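You operate a simulated robot arm through the tools that you are given. There is no shell and no other tool. Be economical: measure what you need, move in short steps, check, and stop when the job is done.

The job below is to be done with a simulated robot arm. You get a single attempt, and the scene is never put back.

Task
Feed the head orange ink: open pot in the yellow ring, pipe down, press INK once.
Fine: its lid goes on the grey side shelf. Set down upright: what you pick out.

Only the result counts: the job must be done as asked and must still hold three seconds after the hand-in. Knocking over, shifting, dropping, spilling or breaking anything else fails it. A push-on lid holds only when it is set on centred and level and pressed home; a screw cap is set on level and turned clockwise until tight.

Robot
A 7-joint arm with a two-finger parallel gripper on a trunk, on a base that drives. Base frame: it is fixed to the floor where the robot stands at the start and does not move with it; the origin is under the middle of the robot, x ahead of it, y to its left, z up; the surface under the hand at the start is at about z = 98. Lengths are in cm, angles in rad, forces in N, time in s.
Its first joint turns from -2.897 to 2.897 rad. Places, roughly: dot screen [125, -100, 100]; grey pipe [70, -20, 110]; hinged screen [-180, -120, 140]; on-off lever [60, -80, 120]; ring screen [-250, -325, 100]; star screen [-250, -300, 100]; stroke knob [60, -60, 130]; top of the grey side shelf [50, 0, 100]; up-down lever [50, -50, 130]; wave screen [-250, -275, 100]; yellow ring on the grey side shelf [50, -20, 100]. Payload 1.57 kg.
The tool frame sits at the grasp point between the pads (the TCP): z along the fingers, y along the line on which they close. The tips reach 3 cm beyond it. The gripper opens to 8 cm. The fingers are 1.7 cm wide and 1.2 cm thick; the gripper's body (4 by 8.2 cm) begins 8 cm behind the TCP.
Orientation is told as [roll, pitch, yaw] about the base's x, y, z axes, in that order, counted from this pose: with the fingers straight down and closing along the base's y, the tool's x points along the base's -x, its y along +y and its z along -z.

Tools
- The arm moves only by the tool nudge_tool. Its argument "series" is a list of rows, each a list of 7 numbers: the finger opening in m, from 0 to 0.08, then the shift along the base's x, y, z in m, then the turn, a rotation vector about the base's x, y, z in degrees. In form: [[jaw, dx, dy, dz, wx, wy, wz], ...]. A call has 1 to 20 rows; each row shifts and turns the commanded pose from where the row before left it. Each row takes 0.2 s and may step no farther than 5 cm and 0.15 rad from the row before; otherwise, or with a gripper value out of range, the whole call is refused. Where a pose cannot be reached the arm comes as near as it can. A force on the tool above 90 N (or 10 N above the force at the start of the call, whichever is more), or a blocked arm, ends the call early, and 0.2 s more pass. The fingers move at their own pace (about 15.3 cm/s each) and stop on an object; they squeeze with about 21 N. The grip force told is the motor's: it shows also when the fingers shut on nothing. Time passes only in rows, and 0.2 s behind the last, so rows that do not move let the fingers close. The reply holds the time, the measured pose of the TCP, the force on the tool along the base axes, the opening and the grip force, in the units named above and with some noise, with the torque about the TCP (base axes, N m) and any sound that the robot's microphone picked up.
- Cameras (640 x 400 px; columns grow to the right, rows downward): "scene" is now at [-1.92, 14.61, 139.83]; the picture's right is [-0.46, -0.89, 0.00], its down [-0.24, 0.13, -0.96] and it looks along [0.85, -0.45, -0.27] (base axes); focal length 245 px, centre (320, 200). "wrist" rides on the gripper at [7.2, -0.7, -12.2] in the tool frame; the picture's right is [0.09, 1.00, 0.00], its down [-0.84, 0.08, -0.54] and it looks along [-0.54, 0.05, 0.84] (tool axes); focal length 238 px, centre (320, 200). There is no depth. A picture from a camera that has moved, and an enlarged one, comes with that camera's place and axes in the base frame and with its lens.
- capture(camera): a new picture of that camera. The clock stands still meanwhile.
- steer(legs): drives the robot by 1 to 6 legs, each [ahead, left, turn to the left] in cm, cm and rad, along the robot's own axes; the way and the turn of a leg run together, so that a leg with both is an arc; at most 150 cm and 3.142 rad a leg. The arm and the cameras ride along, it lands a little off, and it stops where it bumps. It gives what a move gives.
- pan_tilt(pan, tilt): turns the head with the scene camera to pan (to the left, within 2.496 rad either way) and tilt (down, from -0.506 to 1.204), counted from straight ahead of the robot. It gives what a move gives.
- inspect(camera, box): a new picture of the part [left, top, right, bottom] of that camera's present view, enlarged. The clock stands still meanwhile.
- close_job(): hands the job in; it is judged then, once.

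Go step by step. Nothing tells you exact positions but the pictures and the camera data: compare them with the known pose of the tool, close in by small moves and look again before you grip or let go. The budget is 120 turns and 90 pictures, counting those below and the enlarged ones. Unless the task says otherwise, let go and move clear before handing in.

The tools are called after "Request:" by a JSON object that holds its "fn" and its "kwargs". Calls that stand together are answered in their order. nudge_tool: Moves the arm, as the interface text tells. Its arguments: {"type":"object","properties":{"series":{"type":"array","items":{"type":"array","items":{"type":"number"}}}},"required":["series"]} The other tools are called the same way: steer (legs) drives the base; pan_tilt (pan, tilt) turns the head that bears the scene camera; capture (camera) takes a picture; inspect (camera, box) takes an enlarged picture of a part of a camera's view; close_job () hands the job in.

At the start:

```text
clock: 0.0
tool_pos: [62.6, -3.72, 149.2]
tcp_rot: [0.0, 0.0, -0.001]
contact_force: [-0.2, 0.2, -0.1]
wrist_torque: [-0.02, 0.0, 0.0]
finger_gap: 8.0
grip_force: 0.0
robot x, y, heading: [0.2, -0.37, 0.0]
head pan, tilt: [-0.482, 0.279]
```

scene: 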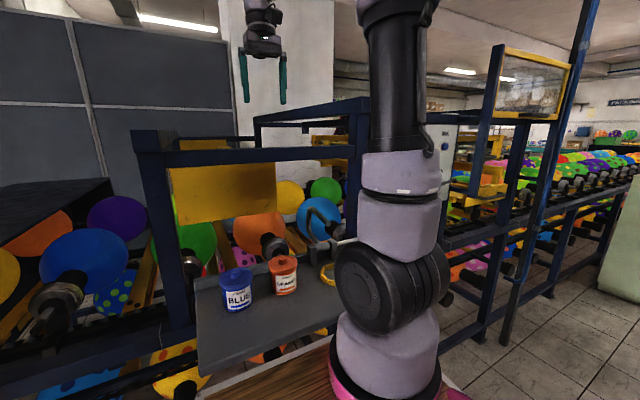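
wrist: 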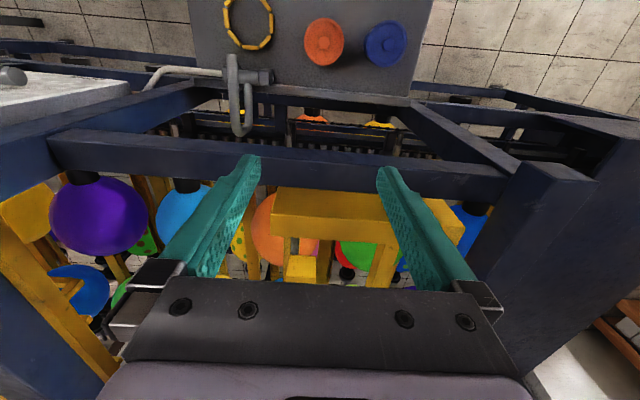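

The side shelf holds a blue and an orange pot, a yellow ring, and a grey pipe with a bend. I'll look closer at them and at the controls.

Request:
{"fn": "inspect", "kwargs": {"camera": "scene", "box": [180, 220, 360, 332]}}

Request:
{"fn": "inspect", "kwargs": {"camera": "wrist", "box": [130, 0, 450, 200]}}

Request:
{"fn": "pan_tilt", "kwargs": {"pan": -0.9, "tilt": 0.3}}

Request:
{"fn": "capture", "kwargs": {"camera": "scene"}}

```text
3.56 times, centred on (270, 276) of scene
camera zoom: at [-1.92, 14.61, 139.83], right [-0.46, -0.89, 0.0], down [-0.24, 0.13, -0.96], along [0.85, -0.45, -0.27], focal length 872 px, centre (498, -70)
```

zoom: 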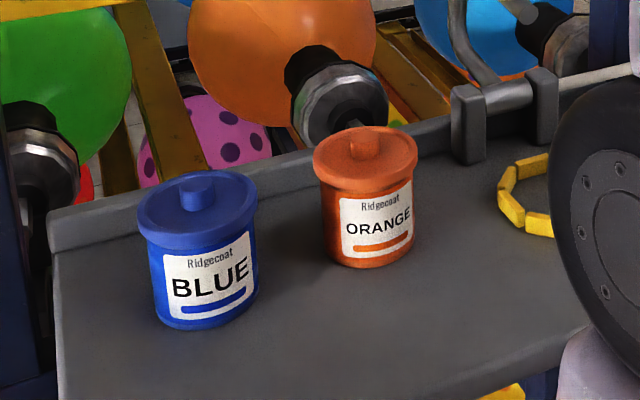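

```text
2.00 times, centred on (290, 100) of wrist
camera zoom: at [55.46, -4.36, 161.27], right [-0.09, 1.0, 0.0], down [0.84, 0.08, 0.54], along [0.54, 0.05, -0.84], focal length 477 px, centre (380, 400)
```

zoom: 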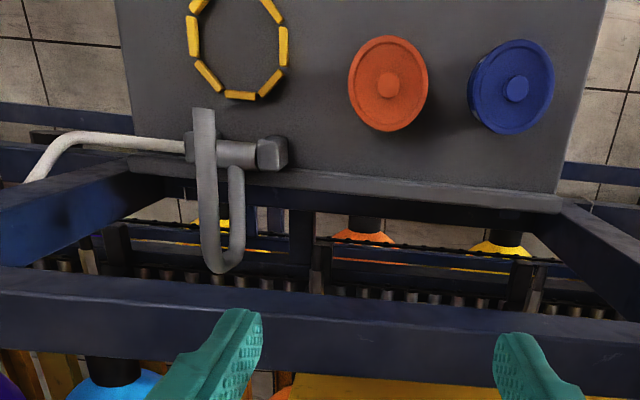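

```text
clock: 0.9
tool_pos: [62.68, -3.78, 149.07]
tcp_rot: [-0.001, -0.001, 0.001]
contact_force: [0.7, 0.8, -0.4]
wrist_torque: [0.0, -0.02, 0.02]
finger_gap: 8.0
grip_force: 0.2
robot x, y, heading: [0.28, 0.27, 0.001]
head pan, tilt: [-0.901, 0.3]
```

```text
85 pictures are left
camera scene: at [-4.39, 11.62, 139.63], right [-0.78, -0.62, 0.0], down [-0.18, 0.23, -0.96], along [0.59, -0.75, -0.3], focal length 245 px, centre (320, 200)
```

scene: 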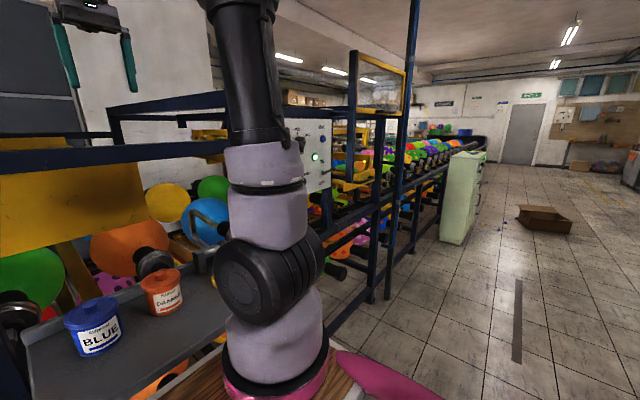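

Next I'll zoom in on the control panel and the pipe.

Request:
{"fn": "inspect", "kwargs": {"camera": "scene", "box": [270, 110, 370, 210]}}

Request:
{"fn": "inspect", "kwargs": {"camera": "scene", "box": [100, 170, 260, 330]}}

```text
4.00 times, centred on (320, 160) of scene
camera zoom: at [-4.39, 11.62, 139.63], right [-0.78, -0.62, 0.0], down [-0.18, 0.23, -0.96], along [0.59, -0.75, -0.3], focal length 981 px, centre (320, 360)
```

zoom: 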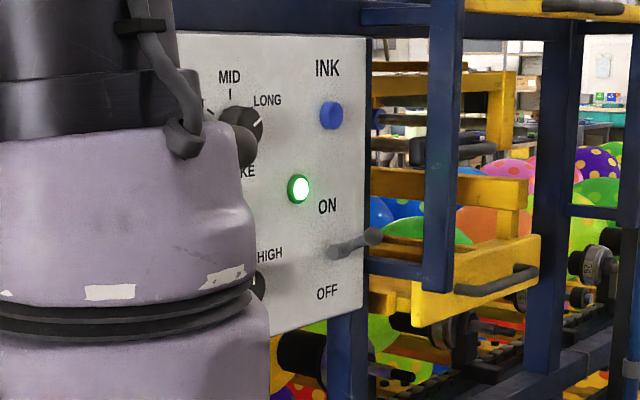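

```text
2.50 times, centred on (180, 250) of scene
camera zoom: at [-4.39, 11.62, 139.63], right [-0.78, -0.62, 0.0], down [-0.18, 0.23, -0.96], along [0.59, -0.75, -0.3], focal length 613 px, centre (670, 75)
```

zoom: 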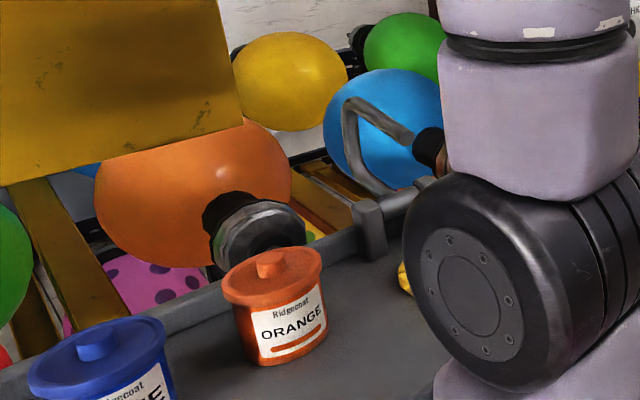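

The panel has the INK button at upper right and an ON lamp. I'll pull the arm back and drive to the right to see the panel and the pipe unobstructed.

Request:
{"fn": "nudge_tool", "kwargs": {"series": [[0.08, -0.04, 0, 0.02, 0, 0, 0], [0.08, -0.04, 0, 0.02, 0, 0, 0], [0.08, -0.04, 0, 0.02, 0, 0, 0], [0.08, -0.03, 0, 0.0, 0, 0, 0]]}}

Request:
{"fn": "steer", "kwargs": {"legs": [[0, -50, 0]]}}

Request:
{"fn": "pan_tilt", "kwargs": {"pan": 0.1, "tilt": 0.4}}

Request:
{"fn": "capture", "kwargs": {"camera": "scene"}}

```text
clock: 1.9
tool_pos: [47.84, -3.83, 155.0]
tcp_rot: [0.0, 0.003, 0.0]
contact_force: [0.5, 0.5, 0.6]
wrist_torque: [-0.02, 0.06, -0.01]
finger_gap: 7.98
grip_force: 0.0
robot x, y, heading: [0.34, 0.09, -0.002]
head pan, tilt: [-0.901, 0.3]
```

```text
clock: 4.8
tool_pos: [47.5, -54.83, 154.94]
tcp_rot: [0.0, 0.0, -0.01]
contact_force: [0.1, -0.1, -0.5]
wrist_torque: [0.0, -0.01, 0.0]
finger_gap: 8.01
grip_force: 0.1
robot x, y, heading: [-0.48, -50.67, -0.013]
head pan, tilt: [-0.901, 0.3]
```

```text
clock: 6.1
tool_pos: [47.5, -54.93, 154.93]
tcp_rot: [-0.002, 0.0, -0.01]
contact_force: [0.1, 0.1, 0.0]
wrist_torque: [0.03, 0.0, 0.03]
finger_gap: 8.0
grip_force: 0.1
robot x, y, heading: [-0.25, -50.29, -0.012]
head pan, tilt: [0.099, 0.4]
```

```text
82 pictures are left
camera scene: at [-1.03, -30.64, 138.7], right [0.09, -1.0, 0.0], down [-0.39, -0.03, -0.92], along [0.92, 0.08, -0.39], focal length 245 px, centre (320, 200)
```

scene: 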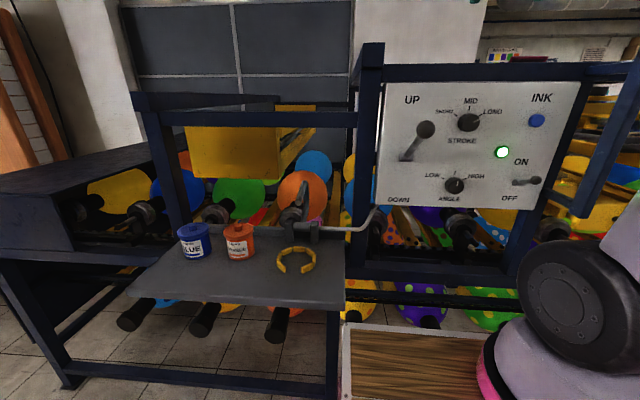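

Now the panel is clear: an UP/DOWN lever, the stroke and angle knobs, the INK button and an ON/OFF lever. I'll zoom in.

Request:
{"fn": "inspect", "kwargs": {"camera": "scene", "box": [365, 70, 595, 214]}}

Request:
{"fn": "inspect", "kwargs": {"camera": "scene", "box": [230, 165, 400, 285]}}

Request:
{"fn": "inspect", "kwargs": {"camera": "scene", "box": [160, 200, 330, 300]}}

```text
2.78 times, centred on (480, 142) of scene
camera zoom: at [-1.03, -30.64, 138.7], right [0.09, -1.0, 0.0], down [-0.39, -0.03, -0.92], along [0.92, 0.08, -0.39], focal length 681 px, centre (-124, 361)
```

zoom: 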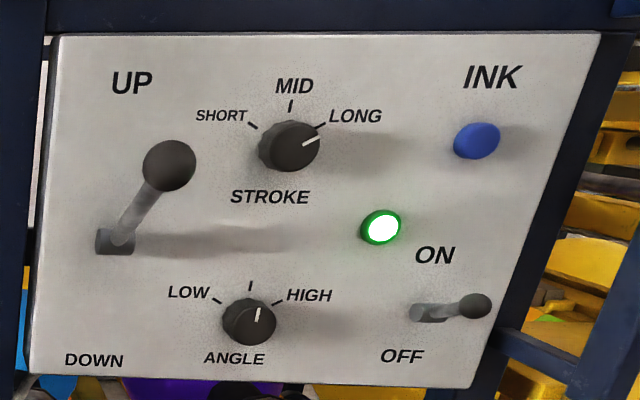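

```text
3.33 times, centred on (315, 225) of scene
camera zoom: at [-1.03, -30.64, 138.7], right [0.09, -1.0, 0.0], down [-0.39, -0.03, -0.92], along [0.92, 0.08, -0.39], focal length 817 px, centre (337, 117)
```

zoom: 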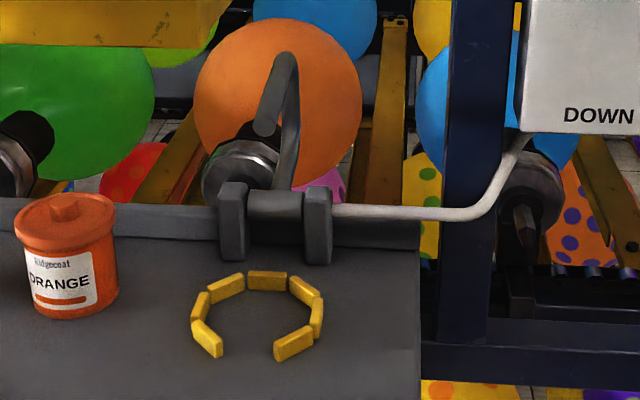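

```text
3.76 times, centred on (245, 250) of scene
camera zoom: at [-1.03, -30.64, 138.7], right [0.09, -1.0, 0.0], down [-0.39, -0.03, -0.92], along [0.92, 0.08, -0.39], focal length 923 px, centre (602, 12)
```

zoom: 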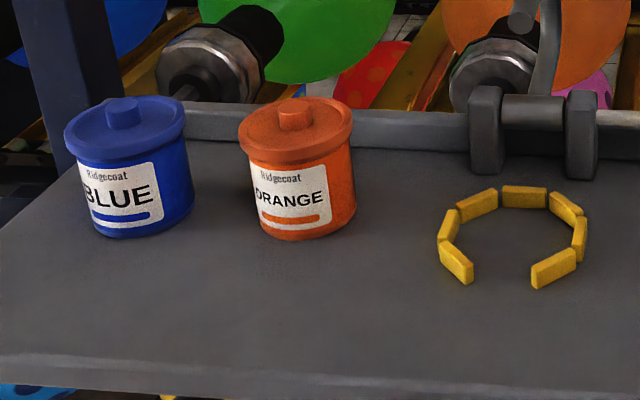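

The pipe shares a shaft with the UP/DOWN lever on the panel. Everything seems reachable from here, so I'll bring the hand above the orange pot for a top view.

Request:
{"fn": "nudge_tool", "kwargs": {"series": [[0.08, 0, 0.05, 0, 0, 0, 0], [0.08, 0, 0.05, 0, 0, 0, 0], [0.08, 0, 0.05, 0, 0, 0, 0], [0.08, 0, 0.05, 0, 0, 0, 0], [0.08, 0, 0.05, 0, 0, 0, 0], [0.08, 0, 0.05, 0, 0, 0, 0], [0.08, 0, 0.05, 0, 0, 0, 0], [0.08, 0, 0.05, 0, 0, 0, 0], [0.08, 0, 0.05, 0, 0, 0, 0], [0.08, 0, 0.05, 0, 0, 0, 0], [0.08, 0.03, 0, -0.04, 0, 0, 0], [0.08, 0.03, 0, -0.04, 0, 0, 0], [0.08, 0, 0, -0.05, 0, 0, 0], [0.08, 0, 0, -0.05, 0, 0, 0], [0.08, 0, 0, -0.05, 0, 0, 0], [0.08, 0, 0, -0.02, 0, 0, 0], [0.08, 0, 0, 0, 0, 0, 0]]}}

Request:
{"fn": "capture", "kwargs": {"camera": "wrist"}}

Request:
{"fn": "capture", "kwargs": {"camera": "scene"}}

```text
clock: 9.7
tool_pos: [52.75, -8.35, 128.29]
tcp_rot: [0.001, 0.001, -0.013]
contact_force: [-0.2, 0.1, -0.4]
wrist_torque: [-0.02, -0.02, 0.04]
finger_gap: 7.97
grip_force: 0.0
out of reach, approached as far as the arm can: row 9, 10
robot x, y, heading: [-0.23, -50.89, -0.009]
head pan, tilt: [0.099, 0.4]
```

```text
78 pictures are left
camera wrist: at [45.59, -8.91, 140.53], right [-0.08, 1.0, 0.0], down [0.84, 0.07, 0.54], along [0.54, 0.04, -0.84], focal length 238 px, centre (320, 200)
```

wrist: 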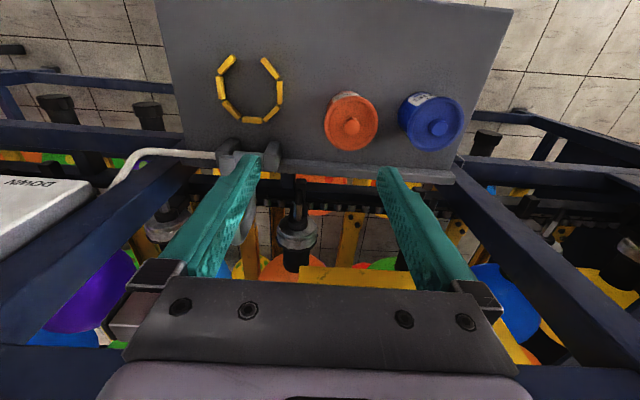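

```text
77 pictures are left
camera scene: at [-1.03, -30.63, 138.7], right [0.09, -1.0, 0.0], down [-0.39, -0.03, -0.92], along [0.92, 0.08, -0.39], focal length 245 px, centre (320, 200)
```

scene: 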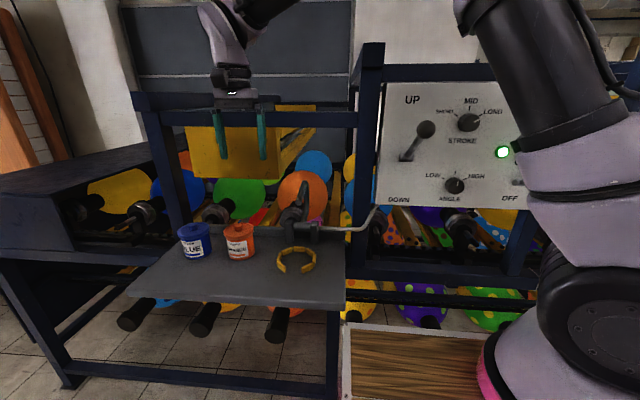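

I have a good view of the pots. I'll reposition the base so that the pots, ring, lever and button are all within comfortable reach.

Request:
{"fn": "steer", "kwargs": {"legs": [[-10, 0, 0], [0, 20, 0]]}}

Request:
{"fn": "capture", "kwargs": {"camera": "wrist"}}

```text
clock: 10.9
tool_pos: [44.33, -8.24, 128.42]
tcp_rot: [-0.001, 0.0, -0.011]
contact_force: [0.5, -0.5, 0.2]
wrist_torque: [0.0, 0.01, 0.0]
finger_gap: 7.99
grip_force: 0.0
robot x, y, heading: [-8.65, -50.34, -0.009]
head pan, tilt: [0.099, 0.4]
stopped in leg 1: the robot was blocked; the commanded pose is now the measured one
```

```text
76 pictures are left
camera wrist: at [37.15, -8.75, 140.54], right [-0.08, 1.0, 0.0], down [0.84, 0.07, 0.54], along [0.54, 0.04, -0.84], focal length 238 px, centre (320, 200)
```

wrist: 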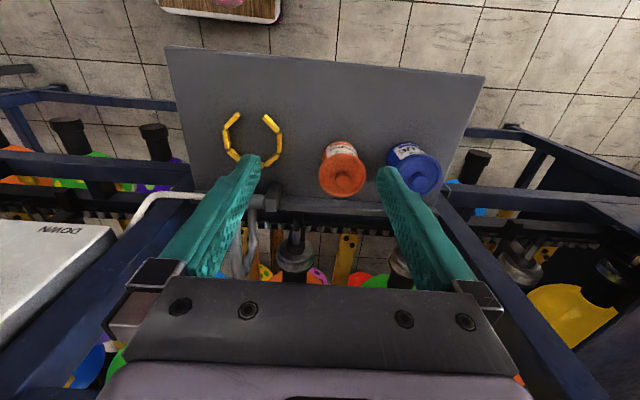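

The base was stopped after about 8.5 cm back. I'll check behind for what it touched before going on.

Request:
{"fn": "pan_tilt", "kwargs": {"pan": 2.4, "tilt": 0.7}}

Request:
{"fn": "capture", "kwargs": {"camera": "scene"}}

Request:
{"fn": "pan_tilt", "kwargs": {"pan": -2.4, "tilt": 0.7}}

Request:
{"fn": "capture", "kwargs": {"camera": "scene"}}

```text
clock: 13.0
tool_pos: [44.48, -8.13, 128.43]
tcp_rot: [-0.001, 0.0, -0.011]
contact_force: [-0.7, -0.3, -0.8]
wrist_torque: [0.04, 0.01, 0.01]
finger_gap: 8.0
grip_force: 0.1
robot x, y, heading: [-8.66, -50.41, -0.01]
head pan, tilt: [2.4, 0.7]
```

```text
75 pictures are left
camera scene: at [-24.88, -25.56, 136.02], right [0.68, 0.73, 0.0], down [0.47, -0.44, -0.77], along [-0.56, 0.52, -0.64], focal length 245 px, centre (320, 200)
```

scene: 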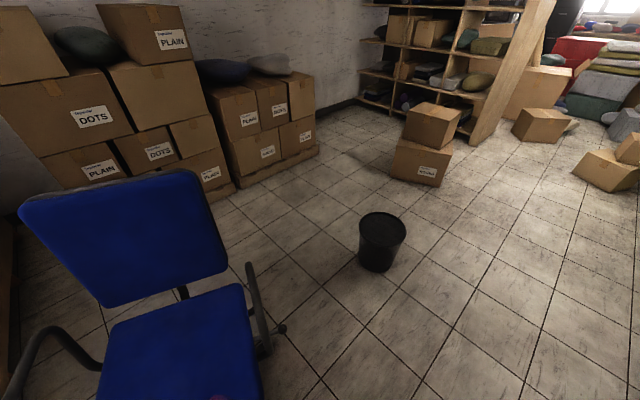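

```text
clock: 16.8
tool_pos: [44.37, -8.17, 128.46]
tcp_rot: [0.0, -0.001, -0.01]
contact_force: [0.7, -0.1, 0.7]
wrist_torque: [-0.03, 0.01, 0.02]
finger_gap: 7.97
grip_force: 0.0
robot x, y, heading: [-8.75, -50.35, -0.009]
head pan, tilt: [-2.4, 0.7]
```

```text
74 pictures are left
camera scene: at [-25.0, -37.05, 136.02], right [-0.67, 0.74, 0.0], down [0.48, 0.43, -0.77], along [-0.57, -0.51, -0.64], focal length 245 px, centre (320, 200)
```

scene: 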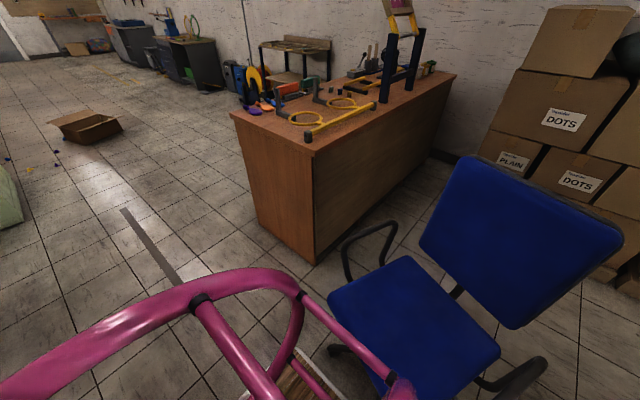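

The robot stopped against the office chair, which still stands in place. I'll ease forward a little and then shift left, away from it.

Request:
{"fn": "steer", "kwargs": {"legs": [[2, 0, 0], [0, 20, 0]]}}

Request:
{"fn": "pan_tilt", "kwargs": {"pan": -0.35, "tilt": 0.45}}

Request:
{"fn": "capture", "kwargs": {"camera": "scene"}}

Request:
{"fn": "capture", "kwargs": {"camera": "wrist"}}

```text
clock: 18.8
tool_pos: [46.27, 12.68, 128.46]
tcp_rot: [0.0, 0.001, -0.005]
contact_force: [0.8, -1.2, -0.6]
wrist_torque: [-0.04, -0.02, 0.0]
finger_gap: 8.01
grip_force: 0.0
robot x, y, heading: [-6.46, -29.83, -0.008]
head pan, tilt: [-2.4, 0.7]
```

```text
clock: 20.8
tool_pos: [46.29, 12.66, 128.48]
tcp_rot: [-0.001, 0.0, -0.005]
contact_force: [0.5, 0.7, 0.0]
wrist_torque: [-0.02, -0.03, 0.01]
finger_gap: 8.01
grip_force: 0.0
robot x, y, heading: [-6.58, -29.5, -0.005]
head pan, tilt: [-0.351, 0.45]
```

```text
73 pictures are left
camera scene: at [-8.03, -14.0, 138.24], right [-0.35, -0.94, 0.0], down [-0.41, 0.15, -0.9], along [0.84, -0.31, -0.44], focal length 245 px, centre (320, 200)
```

scene: 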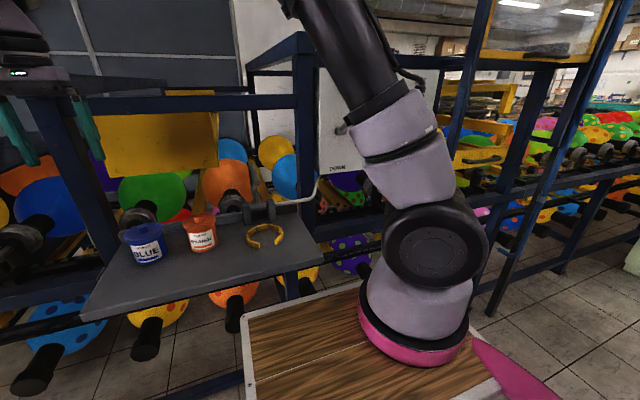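

```text
72 pictures are left
camera wrist: at [39.06, 12.11, 140.54], right [-0.09, 1.0, 0.0], down [0.84, 0.07, 0.54], along [0.54, 0.05, -0.84], focal length 238 px, centre (320, 200)
```

wrist: 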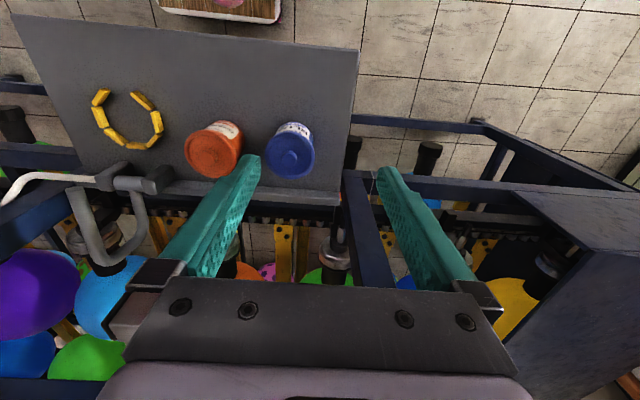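

Both pots are undisturbed. Moving the hand above the orange pot for a close top view.

Request:
{"fn": "nudge_tool", "kwargs": {"series": [[0.08, 0, -0.05, 0, 0, 0, 0], [0.08, 0, -0.05, 0, 0, 0, 0], [0.08, 0, -0.05, 0, 0, 0, 0], [0.08, 0.035, -0.012, 0, 0, 0, 0], [0.08, 0.037, 0, 0, 0, 0, 0], [0.08, 0, 0, -0.04, 0, 0, 0], [0.08, 0, 0, -0.04, 0, 0, 0], [0.08, 0, 0, 0, 0, 0, 0]]}}

Request:
{"fn": "capture", "kwargs": {"camera": "wrist"}}

Request:
{"fn": "inspect", "kwargs": {"camera": "scene", "box": [100, 130, 310, 270]}}

```text
clock: 22.6
tool_pos: [53.39, -3.58, 119.95]
tcp_rot: [0.001, -0.001, -0.005]
contact_force: [0.3, 0.4, -0.2]
wrist_torque: [-0.01, -0.01, -0.03]
finger_gap: 8.01
grip_force: 0.0
robot x, y, heading: [-6.57, -29.68, -0.001]
head pan, tilt: [-0.351, 0.45]
```

```text
71 pictures are left
camera wrist: at [46.23, -4.16, 132.13], right [-0.09, 1.0, 0.0], down [0.84, 0.07, 0.54], along [0.54, 0.05, -0.84], focal length 238 px, centre (320, 200)
```

wrist: 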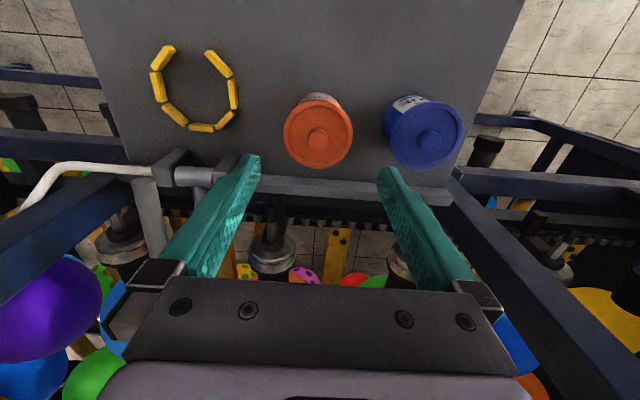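

```text
2.86 times, centred on (205, 200) of scene
camera zoom: at [-8.03, -14.01, 138.24], right [-0.35, -0.94, 0.0], down [-0.41, 0.15, -0.9], along [0.84, -0.31, -0.44], focal length 700 px, centre (649, 200)
```

zoom: 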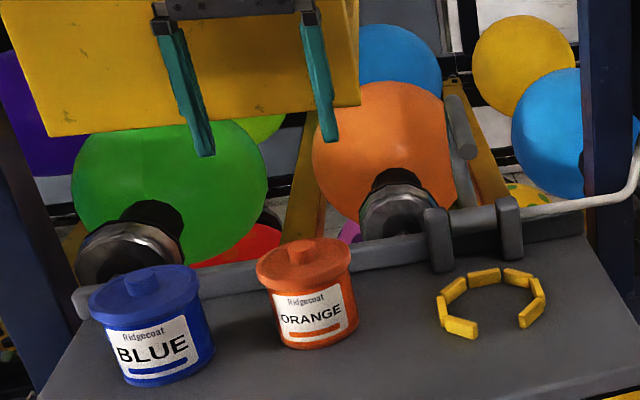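

The orange lid's knob is at about (54.3, -3.7) with its top near z=107, and the lid is about 7.4 cm wide. I'll lower over the knob with a partly closed gripper and check again.

Request:
{"fn": "nudge_tool", "kwargs": {"series": [[0.05, 0.009, -0.001, -0.03, 0, 0, 0], [0.05, 0, 0, -0.03, 0, 0, 0], [0.05, 0, 0, -0.035, 0, 0, 0], [0.05, 0, 0, 0, 0, 0, 0]]}}

Request:
{"fn": "inspect", "kwargs": {"camera": "wrist", "box": [220, 60, 420, 220]}}

Request:
{"fn": "inspect", "kwargs": {"camera": "scene", "box": [160, 170, 260, 260]}}

```text
clock: 23.6
tool_pos: [54.48, -3.8, 110.68]
tcp_rot: [0.0, -0.001, -0.005]
contact_force: [0.6, -0.7, -0.2]
wrist_torque: [0.0, -0.04, 0.0]
finger_gap: 5.02
grip_force: 0.0
robot x, y, heading: [-6.83, -29.62, -0.007]
head pan, tilt: [-0.351, 0.45]
```

```text
2.50 times, centred on (320, 140) of wrist
camera zoom: at [47.29, -4.33, 122.85], right [-0.09, 1.0, 0.0], down [0.84, 0.07, 0.54], along [0.54, 0.05, -0.84], focal length 596 px, centre (320, 350)
```

zoom: 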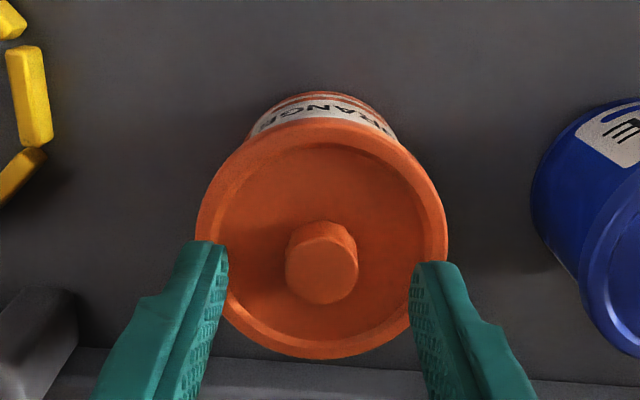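

```text
4.44 times, centred on (210, 215) of scene
camera zoom: at [-8.03, -14.0, 138.24], right [-0.35, -0.94, 0.0], down [-0.41, 0.15, -0.9], along [0.84, -0.31, -0.44], focal length 1090 px, centre (809, 133)
```

zoom: 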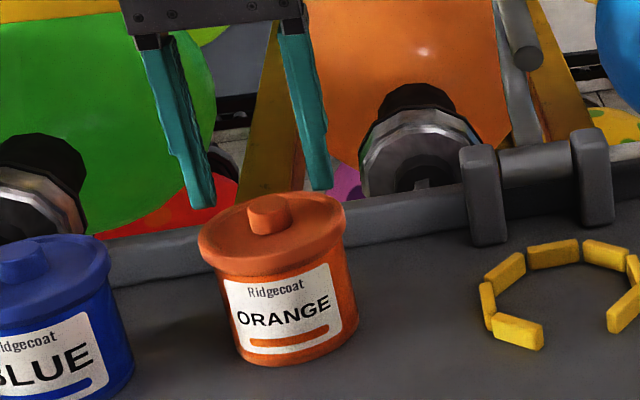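

The hand is centred over the knob. I'll go down in small steps and watch the force.

Request:
{"fn": "nudge_tool", "kwargs": {"series": [[0.05, 0, 0.002, -0.008, 0, 0, 0], [0.05, 0, 0, -0.004, 0, 0, 0], [0.05, 0, 0, 0, 0, 0, 0]]}}

Request:
{"fn": "inspect", "kwargs": {"camera": "scene", "box": [160, 170, 260, 260]}}

```text
clock: 24.4
tool_pos: [54.34, -3.41, 109.71]
tcp_rot: [-0.001, 0.001, -0.003]
contact_force: [1.3, 0.6, -0.6]
wrist_torque: [0.02, 0.05, -0.01]
finger_gap: 5.01
grip_force: 0.1
robot x, y, heading: [-6.49, -30.01, -0.006]
head pan, tilt: [-0.351, 0.45]
```

```text
4.44 times, centred on (210, 215) of scene
camera zoom: at [-8.03, -14.0, 138.24], right [-0.35, -0.94, 0.0], down [-0.41, 0.15, -0.9], along [0.84, -0.31, -0.44], focal length 1090 px, centre (809, 133)
```

zoom: 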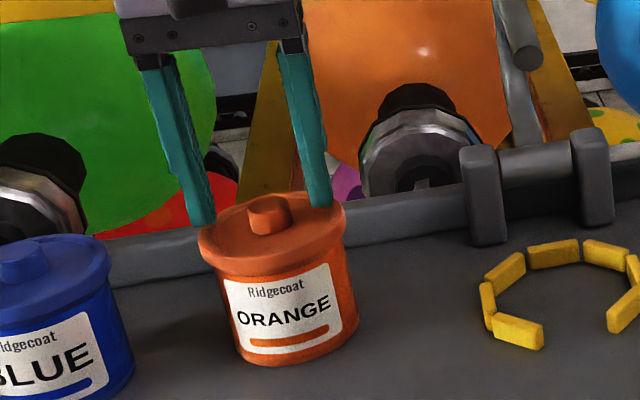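

The fingertips are level with the middle of the knob. I'll go down slightly more and close on it.

Request:
{"fn": "nudge_tool", "kwargs": {"series": [[0.05, 0, 0, -0.003, 0, 0, 0], [0.03, 0, 0, 0, 0, 0, 0], [0.0, 0, 0, 0, 0, 0, 0], [0.0, 0, 0, 0, 0, 0, 0], [0.0, 0, 0, 0, 0, 0, 0]]}}

Request:
{"fn": "inspect", "kwargs": {"camera": "scene", "box": [160, 170, 260, 260]}}

```text
clock: 25.6
tool_pos: [54.37, -3.53, 109.43]
tcp_rot: [-0.001, 0.001, -0.007]
contact_force: [-0.1, -0.6, 1.0]
wrist_torque: [-0.07, 0.01, -0.02]
finger_gap: 1.88
grip_force: 20.6
robot x, y, heading: [-6.79, -29.35, -0.007]
head pan, tilt: [-0.351, 0.45]
heard: snap
```

```text
4.44 times, centred on (210, 215) of scene
camera zoom: at [-8.03, -14.0, 138.24], right [-0.35, -0.94, 0.0], down [-0.41, 0.15, -0.9], along [0.84, -0.31, -0.44], focal length 1090 px, centre (809, 133)
```

zoom: 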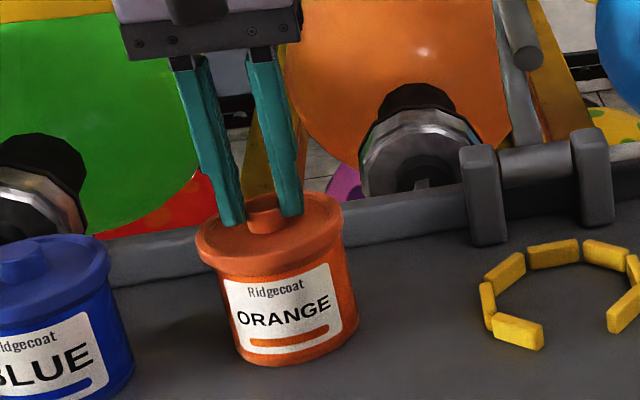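

The knob is gripped (1.9 cm) and I heard a snap. I'll lift slowly in small steps and watch the force.

Request:
{"fn": "nudge_tool", "kwargs": {"series": [[0.0, 0, 0, 0.003, 0, 0, 0], [0.0, 0, 0, 0.003, 0, 0, 0], [0.0, 0, 0, 0.003, 0, 0, 0], [0.0, 0, 0, 0.003, 0, 0, 0], [0.0, 0, 0, 0.0, 0, 0, 0]]}}

Request:
{"fn": "inspect", "kwargs": {"camera": "scene", "box": [160, 170, 260, 260]}}

```text
clock: 26.8
tool_pos: [54.29, -3.33, 110.71]
tcp_rot: [-0.001, 0.001, -0.005]
contact_force: [-0.2, 0.2, -0.2]
wrist_torque: [-0.01, -0.01, 0.03]
finger_gap: 1.87
grip_force: 20.7
robot x, y, heading: [-6.6, -29.77, -0.006]
head pan, tilt: [-0.351, 0.45]
```

```text
4.44 times, centred on (210, 215) of scene
camera zoom: at [-8.02, -14.0, 138.24], right [-0.35, -0.94, 0.0], down [-0.41, 0.15, -0.9], along [0.84, -0.31, -0.44], focal length 1090 px, centre (809, 133)
```

zoom: 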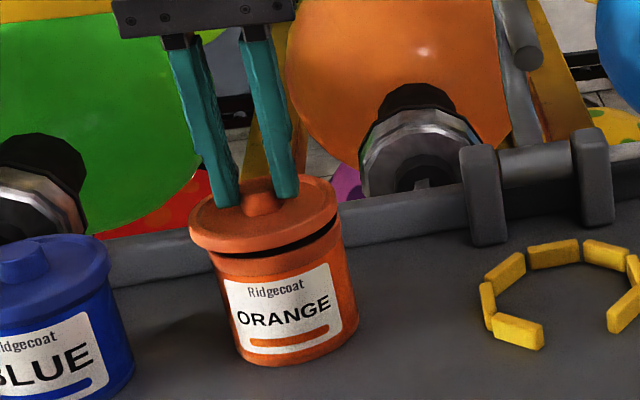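

The lid comes off cleanly. I'll lift it well clear, carry it to the free front part of the shelf, and lower it.

Request:
{"fn": "nudge_tool", "kwargs": {"series": [[0.0, 0, 0, 0.02, 0, 0, 0], [0.0, 0, 0, 0.03, 0, 0, 0], [0.0, -0.02, 0, 0, 0, 0, 0], [0.0, -0.03, 0, 0, 0, 0, 0], [0.0, -0.03, 0, 0, 0, 0, 0], [0.0, -0.019, 0, 0, 0, 0, 0], [0.0, 0, 0, -0.03, 0, 0, 0], [0.0, 0, 0, -0.03, 0, 0, 0], [0.0, 0, 0, 0, 0, 0, 0]]}}

Request:
{"fn": "capture", "kwargs": {"camera": "wrist"}}

Request:
{"fn": "inspect", "kwargs": {"camera": "scene", "box": [120, 150, 300, 280]}}

```text
clock: 28.8
tool_pos: [44.61, -3.28, 109.66]
tcp_rot: [0.0, -0.001, -0.004]
contact_force: [0.7, -0.2, -0.9]
wrist_torque: [0.01, -0.04, -0.01]
finger_gap: 1.88
grip_force: 21.3
robot x, y, heading: [-6.58, -29.69, -0.007]
head pan, tilt: [-0.351, 0.45]
```

```text
64 pictures are left
camera wrist: at [37.41, -3.92, 121.68], right [-0.09, 1.0, 0.0], down [0.84, 0.07, 0.54], along [0.54, 0.05, -0.84], focal length 238 px, centre (320, 200)
```

wrist: 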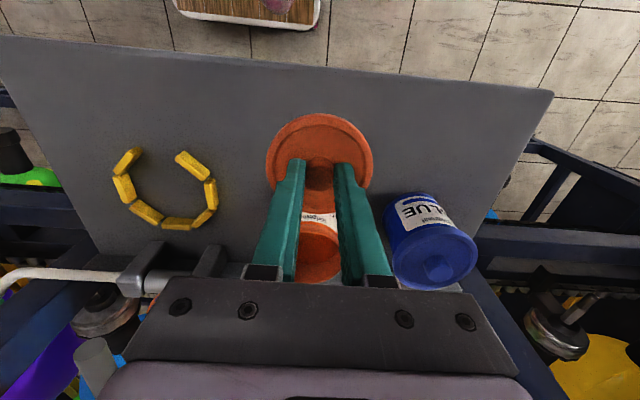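

```text
3.08 times, centred on (210, 215) of scene
camera zoom: at [-8.03, -14.0, 138.24], right [-0.35, -0.94, 0.0], down [-0.41, 0.15, -0.9], along [0.84, -0.31, -0.44], focal length 754 px, centre (658, 154)
```

zoom: 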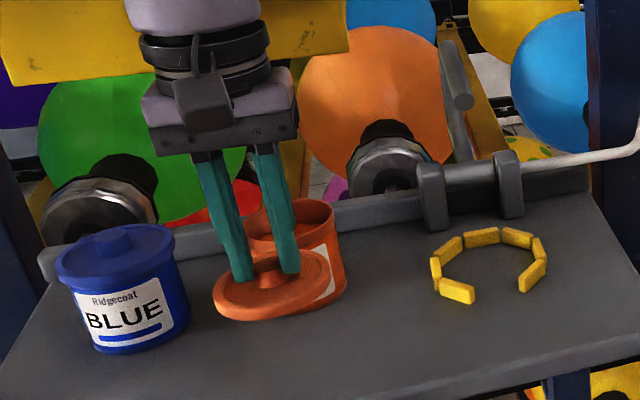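

The pot is open and the lid is over a clear spot. I'll lower it to near the shelf and then feel for contact.

Request:
{"fn": "nudge_tool", "kwargs": {"series": [[0.0, 0, 0, -0.03, 0, 0, 0], [0.0, 0, 0, -0.02, 0, 0, 0], [0.0, 0, 0, 0, 0, 0, 0], [0.0, 0, 0, 0, 0, 0, 0]]}}

Request:
{"fn": "inspect", "kwargs": {"camera": "scene", "box": [140, 200, 260, 280]}}

```text
clock: 29.8
tool_pos: [44.61, -3.31, 104.49]
tcp_rot: [0.0, 0.0, -0.004]
contact_force: [-0.8, 0.5, -0.1]
wrist_torque: [0.0, 0.0, -0.02]
finger_gap: 1.89
grip_force: 21.1
robot x, y, heading: [-6.42, -29.57, -0.002]
head pan, tilt: [-0.351, 0.45]
```

```text
5.00 times, centred on (200, 240) of scene
camera zoom: at [-8.03, -14.0, 138.24], right [-0.35, -0.94, 0.0], down [-0.41, 0.15, -0.9], along [0.84, -0.31, -0.44], focal length 1226 px, centre (920, 0)
```

zoom: 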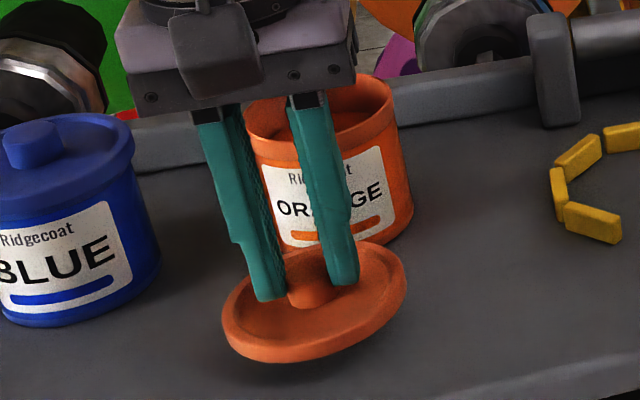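

Request:
{"fn": "nudge_tool", "kwargs": {"series": [[0.0, 0, 0, -0.003, 0, 0, 0], [0.0, 0, 0, -0.003, 0, 0, 0], [0.0, 0, 0, -0.003, 0, 0, 0], [0.0, 0, 0, 0, 0, 0, 0]]}}

Request:
{"fn": "inspect", "kwargs": {"camera": "scene", "box": [140, 200, 260, 280]}}

```text
clock: 30.8
tool_pos: [44.59, -3.34, 103.77]
tcp_rot: [0.0, 0.0, -0.004]
contact_force: [-0.8, 0.2, -0.2]
wrist_torque: [-0.01, -0.01, -0.03]
finger_gap: 1.88
grip_force: 21.2
robot x, y, heading: [-6.27, -29.89, -0.009]
head pan, tilt: [-0.351, 0.45]
```

```text
5.00 times, centred on (200, 240) of scene
camera zoom: at [-8.02, -14.0, 138.24], right [-0.35, -0.94, 0.0], down [-0.41, 0.15, -0.9], along [0.84, -0.31, -0.44], focal length 1226 px, centre (920, 0)
```

zoom: 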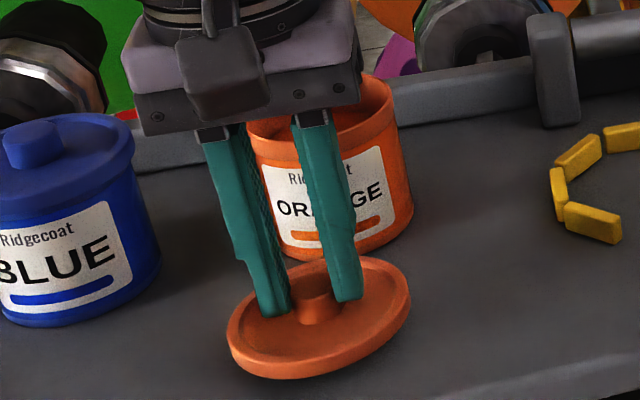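

Still slightly off the surface, so I'll continue in small steps.

Request:
{"fn": "nudge_tool", "kwargs": {"series": [[0.0, 0, 0, -0.002, 0, 0, 0], [0.0, 0, 0, -0.002, 0, 0, 0], [0.0, 0, 0, -0.002, 0, 0, 0], [0.0, 0, 0, 0, 0, 0, 0]]}}

```text
clock: 31.8
tool_pos: [44.54, -3.28, 102.96]
tcp_rot: [-0.001, -0.001, -0.005]
contact_force: [0.3, 0.0, -0.1]
wrist_torque: [0.02, -0.01, -0.01]
finger_gap: 1.87
grip_force: 21.1
robot x, y, heading: [-6.43, -29.41, -0.003]
head pan, tilt: [-0.351, 0.45]
```

Request:
{"fn": "nudge_tool", "kwargs": {"series": [[0.0, 0, 0, -0.002, 0, 0, 0], [0.0, 0, 0, -0.002, 0, 0, 0], [0.0, 0, 0, 0, 0, 0, 0]]}}

Request:
{"fn": "inspect", "kwargs": {"camera": "scene", "box": [140, 200, 260, 280]}}

```text
clock: 32.6
tool_pos: [44.43, -3.33, 102.74]
tcp_rot: [-0.001, 0.001, -0.006]
contact_force: [0.3, -0.5, -0.2]
wrist_torque: [-0.04, 0.01, 0.0]
finger_gap: 1.88
grip_force: 21.3
robot x, y, heading: [-6.98, -30.06, -0.004]
head pan, tilt: [-0.351, 0.45]
```

```text
5.00 times, centred on (200, 240) of scene
camera zoom: at [-8.02, -14.0, 138.24], right [-0.35, -0.94, 0.0], down [-0.41, 0.15, -0.9], along [0.84, -0.31, -0.44], focal length 1226 px, centre (920, 0)
```

zoom: 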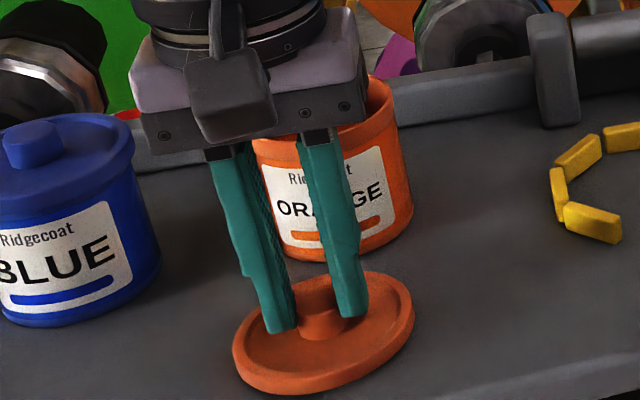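

Request:
{"fn": "nudge_tool", "kwargs": {"series": [[0.0, 0, 0, -0.002, 0, 0, 0], [0.0, 0, 0, -0.002, 0, 0, 0], [0.0, 0, 0, 0, 0, 0, 0]]}}

```text
clock: 33.4
tool_pos: [44.43, -3.44, 102.46]
tcp_rot: [0.002, -0.003, -0.006]
contact_force: [0.5, 0.2, 11.7]
wrist_torque: [-0.08, -0.07, 0.02]
finger_gap: 1.9
grip_force: 21.1
robot x, y, heading: [-6.36, -29.79, -0.007]
head pan, tilt: [-0.351, 0.45]
```

Contact. I'll relax slightly, release, and rise.

Request:
{"fn": "nudge_tool", "kwargs": {"series": [[0.0, 0, 0, 0.002, 0, 0, 0], [0.02, 0, 0, 0, 0, 0, 0], [0.035, 0, 0, 0, 0, 0, 0], [0.04, 0, 0, 0, 0, 0, 0], [0.04, 0, 0, 0.01, 0, 0, 0], [0.04, 0, 0, 0.04, 0, 0, 0], [0.05, 0, 0, 0.05, 0, 0, 0], [0.08, 0, 0, 0.04, 0, 0, 0], [0.08, 0.035, 0, 0.02, 0, 0, 0], [0.08, 0.035, 0, 0, 0, 0, 0], [0.08, 0.0, 0, 0, 0, 0, 0]]}}

Request:
{"fn": "capture", "kwargs": {"camera": "wrist"}}

Request:
{"fn": "inspect", "kwargs": {"camera": "scene", "box": [120, 150, 300, 280]}}

```text
clock: 35.8
tool_pos: [51.22, -3.33, 118.47]
tcp_rot: [0.001, -0.001, -0.006]
contact_force: [-0.3, 0.3, 0.1]
wrist_torque: [-0.02, -0.02, 0.02]
finger_gap: 7.99
grip_force: 0.1
robot x, y, heading: [-6.39, -30.0, -0.005]
head pan, tilt: [-0.351, 0.45]
```

```text
59 pictures are left
camera wrist: at [44.06, -3.9, 130.45], right [-0.09, 1.0, 0.0], down [0.84, 0.07, 0.54], along [0.54, 0.05, -0.84], focal length 238 px, centre (320, 200)
```

wrist: 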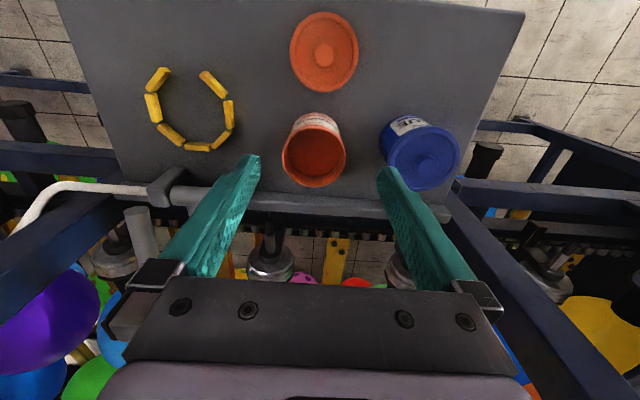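

```text
3.08 times, centred on (210, 215) of scene
camera zoom: at [-8.04, -14.0, 138.24], right [-0.35, -0.94, 0.0], down [-0.41, 0.15, -0.9], along [0.84, -0.31, -0.44], focal length 754 px, centre (658, 154)
```

zoom: 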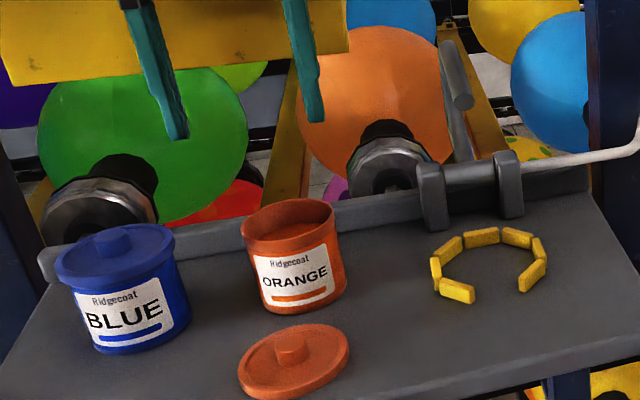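

The lid is set down upright and the pot (7 cm wide) is open at about (54.2, -3.5). The ring centre is near (52, -19.6). Now I'll lower over the pot with the jaws wide open.

Request:
{"fn": "nudge_tool", "kwargs": {"series": [[0.08, 0.03, -0.001, 0, 0, 0, 0], [0.08, 0, 0, -0.04, 0, 0, 0], [0.08, 0, 0, -0.03, 0, 0, 0], [0.08, 0, 0, 0, 0, 0, 0], [0.08, 0, 0, 0, 0, 0, 0]]}}

Request:
{"fn": "inspect", "kwargs": {"camera": "wrist", "box": [200, 40, 440, 230]}}

Request:
{"fn": "inspect", "kwargs": {"camera": "scene", "box": [150, 170, 270, 260]}}

```text
clock: 37.0
tool_pos: [54.58, -3.35, 111.37]
tcp_rot: [-0.001, -0.001, -0.005]
contact_force: [0.6, 0.2, -0.1]
wrist_torque: [-0.01, -0.01, -0.01]
finger_gap: 8.02
grip_force: 0.0
robot x, y, heading: [-6.09, -29.8, -0.003]
head pan, tilt: [-0.351, 0.45]
```

```text
2.11 times, centred on (320, 135) of wrist
camera zoom: at [47.33, -3.95, 123.53], right [-0.09, 1.0, 0.0], down [0.84, 0.07, 0.54], along [0.54, 0.05, -0.84], focal length 502 px, centre (320, 337)
```

zoom: 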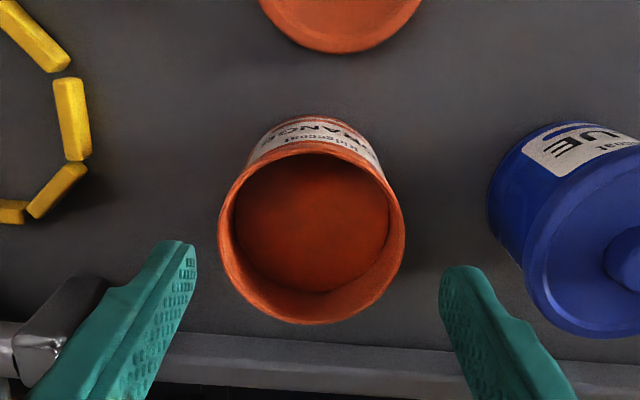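

```text
4.44 times, centred on (210, 215) of scene
camera zoom: at [-8.03, -14.0, 138.24], right [-0.35, -0.94, 0.0], down [-0.41, 0.15, -0.9], along [0.84, -0.31, -0.44], focal length 1090 px, centre (809, 133)
```

zoom: 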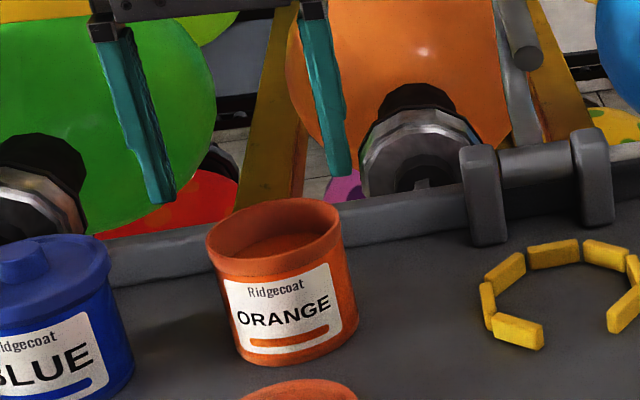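

The pot centre is about 2 mm to the right of the fingers' middle. I'll correct that and descend to body height.

Request:
{"fn": "nudge_tool", "kwargs": {"series": [[0.08, -0.001, -0.002, -0.02, 0, 0, 0], [0.08, 0, 0, -0.02, 0, 0, 0], [0.08, 0, 0, 0, 0, 0, 0], [0.08, 0, 0, 0, 0, 0, 0]]}}

Request:
{"fn": "inspect", "kwargs": {"camera": "wrist", "box": [200, 60, 440, 250]}}

Request:
{"fn": "inspect", "kwargs": {"camera": "scene", "box": [150, 170, 270, 260]}}

```text
clock: 38.0
tool_pos: [54.35, -3.53, 107.36]
tcp_rot: [0.002, -0.001, -0.007]
contact_force: [-0.6, 0.8, -0.3]
wrist_torque: [-0.04, 0.03, -0.01]
finger_gap: 8.0
grip_force: 0.0
robot x, y, heading: [-6.62, -30.04, -0.009]
head pan, tilt: [-0.351, 0.45]
```

```text
2.11 times, centred on (320, 155) of wrist
camera zoom: at [47.19, -4.19, 119.42], right [-0.09, 1.0, 0.0], down [0.84, 0.07, 0.54], along [0.54, 0.05, -0.84], focal length 502 px, centre (320, 295)
```

zoom: 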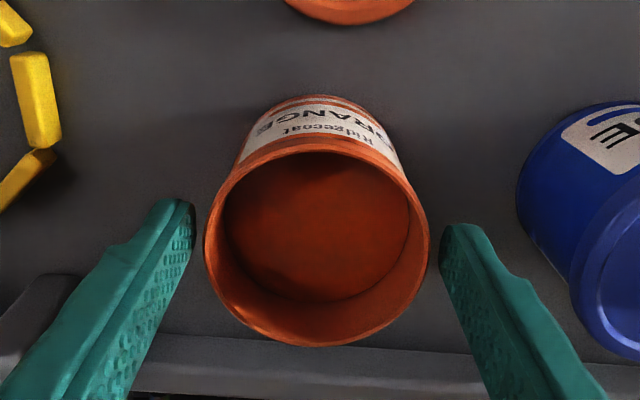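

```text
4.44 times, centred on (210, 215) of scene
camera zoom: at [-8.03, -14.0, 138.24], right [-0.35, -0.94, 0.0], down [-0.41, 0.15, -0.9], along [0.84, -0.31, -0.44], focal length 1090 px, centre (809, 133)
```

zoom: 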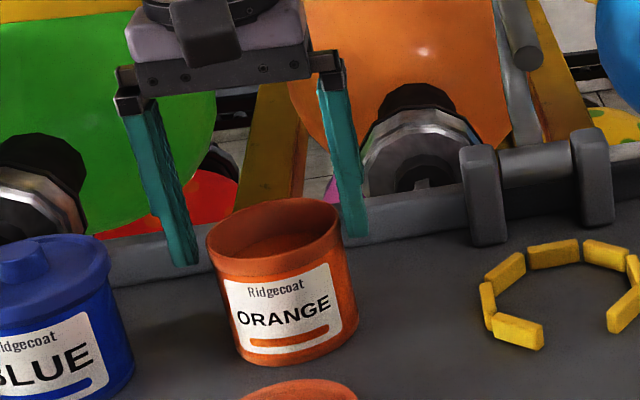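

Well centred. I'll go down about 3.3 cm and close gently.

Request:
{"fn": "nudge_tool", "kwargs": {"series": [[0.08, 0.002, 0, -0.015, 0, 0, 0], [0.08, 0, 0, -0.018, 0, 0, 0], [0.08, 0, 0, 0, 0, 0, 0], [0.073, 0, 0, 0, 0, 0, 0], [0.068, 0, 0, 0, 0, 0, 0], [0.06, 0, 0, 0, 0, 0, 0], [0.05, 0, 0, 0, 0, 0, 0], [0.05, 0, 0, 0, 0, 0, 0]]}}

Request:
{"fn": "inspect", "kwargs": {"camera": "scene", "box": [150, 170, 270, 260]}}

```text
clock: 39.8
tool_pos: [54.61, -3.64, 103.96]
tcp_rot: [0.0, 0.0, -0.002]
contact_force: [-0.1, 0.0, -0.1]
wrist_torque: [-0.02, 0.02, 0.0]
finger_gap: 7.12
grip_force: 21.3
robot x, y, heading: [-6.4, -29.55, -0.006]
head pan, tilt: [-0.351, 0.45]
```

```text
4.44 times, centred on (210, 215) of scene
camera zoom: at [-8.02, -14.0, 138.24], right [-0.35, -0.94, 0.0], down [-0.41, 0.15, -0.9], along [0.84, -0.31, -0.44], focal length 1090 px, centre (809, 133)
```

zoom: 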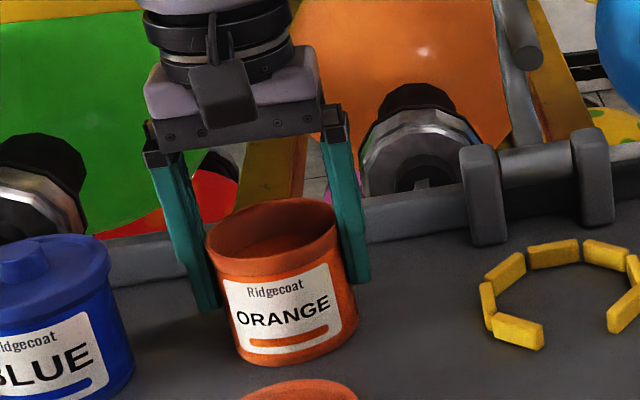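

The pot is gripped. I'll lift gently 4 cm and move slowly to above the ring to avoid spilling.

Request:
{"fn": "nudge_tool", "kwargs": {"series": [[0.05, 0, 0, 0.003, 0, 0, 0], [0.05, 0, 0, 0.006, 0, 0, 0], [0.05, 0, 0, 0.01, 0, 0, 0], [0.05, 0, 0, 0.01, 0, 0, 0], [0.05, 0, 0, 0.008, 0, 0, 0], [0.05, 0, 0, 0.003, 0, 0, 0], [0.05, 0, -0.003, 0, 0, 0, 0], [0.05, 0, -0.007, 0, 0, 0, 0], [0.05, -0.002, -0.012, 0, 0, 0, 0], [0.05, -0.002, -0.015, 0, 0, 0, 0], [0.05, -0.003, -0.018, 0, 0, 0, 0], [0.05, -0.003, -0.02, 0, 0, 0, 0], [0.05, -0.003, -0.02, 0, 0, 0, 0], [0.05, -0.003, -0.02, 0, 0, 0, 0], [0.05, -0.003, -0.016, 0, 0, 0, 0], [0.05, -0.002, -0.014, 0, 0, 0, 0], [0.05, -0.002, -0.009, 0, 0, 0, 0], [0.05, 0, -0.005, 0, 0, 0, 0], [0.05, 0, -0.002, 0, 0, 0, 0], [0.05, 0, 0, 0, 0, 0, 0]]}}

Request:
{"fn": "capture", "kwargs": {"camera": "wrist"}}

Request:
{"fn": "inspect", "kwargs": {"camera": "scene", "box": [150, 150, 330, 280]}}

```text
clock: 44.0
tool_pos: [52.17, -19.9, 108.13]
tcp_rot: [0.0, -0.001, -0.003]
contact_force: [-0.7, -0.4, -1.5]
wrist_torque: [-0.05, 0.03, 0.02]
finger_gap: 7.1
grip_force: 20.8
robot x, y, heading: [-6.61, -29.66, -0.01]
head pan, tilt: [-0.351, 0.45]
```

```text
52 pictures are left
camera wrist: at [44.98, -20.4, 120.31], right [-0.09, 1.0, 0.0], down [0.84, 0.07, 0.54], along [0.54, 0.05, -0.84], focal length 238 px, centre (320, 200)
```

wrist: 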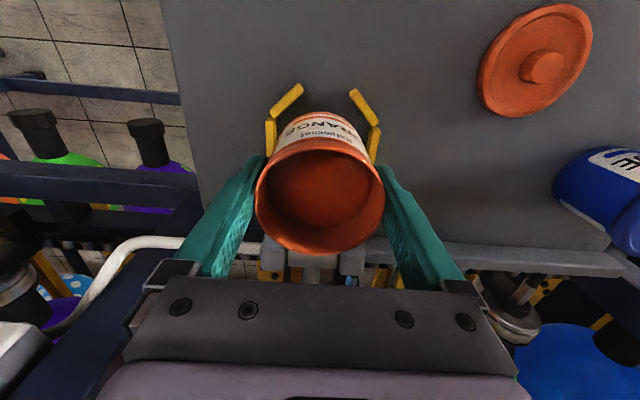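

```text
3.08 times, centred on (240, 215) of scene
camera zoom: at [-8.02, -14.0, 138.24], right [-0.35, -0.94, 0.0], down [-0.41, 0.15, -0.9], along [0.84, -0.31, -0.44], focal length 754 px, centre (566, 154)
```

zoom: 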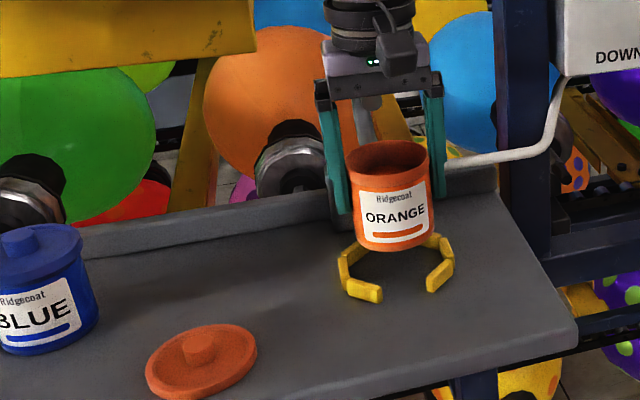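

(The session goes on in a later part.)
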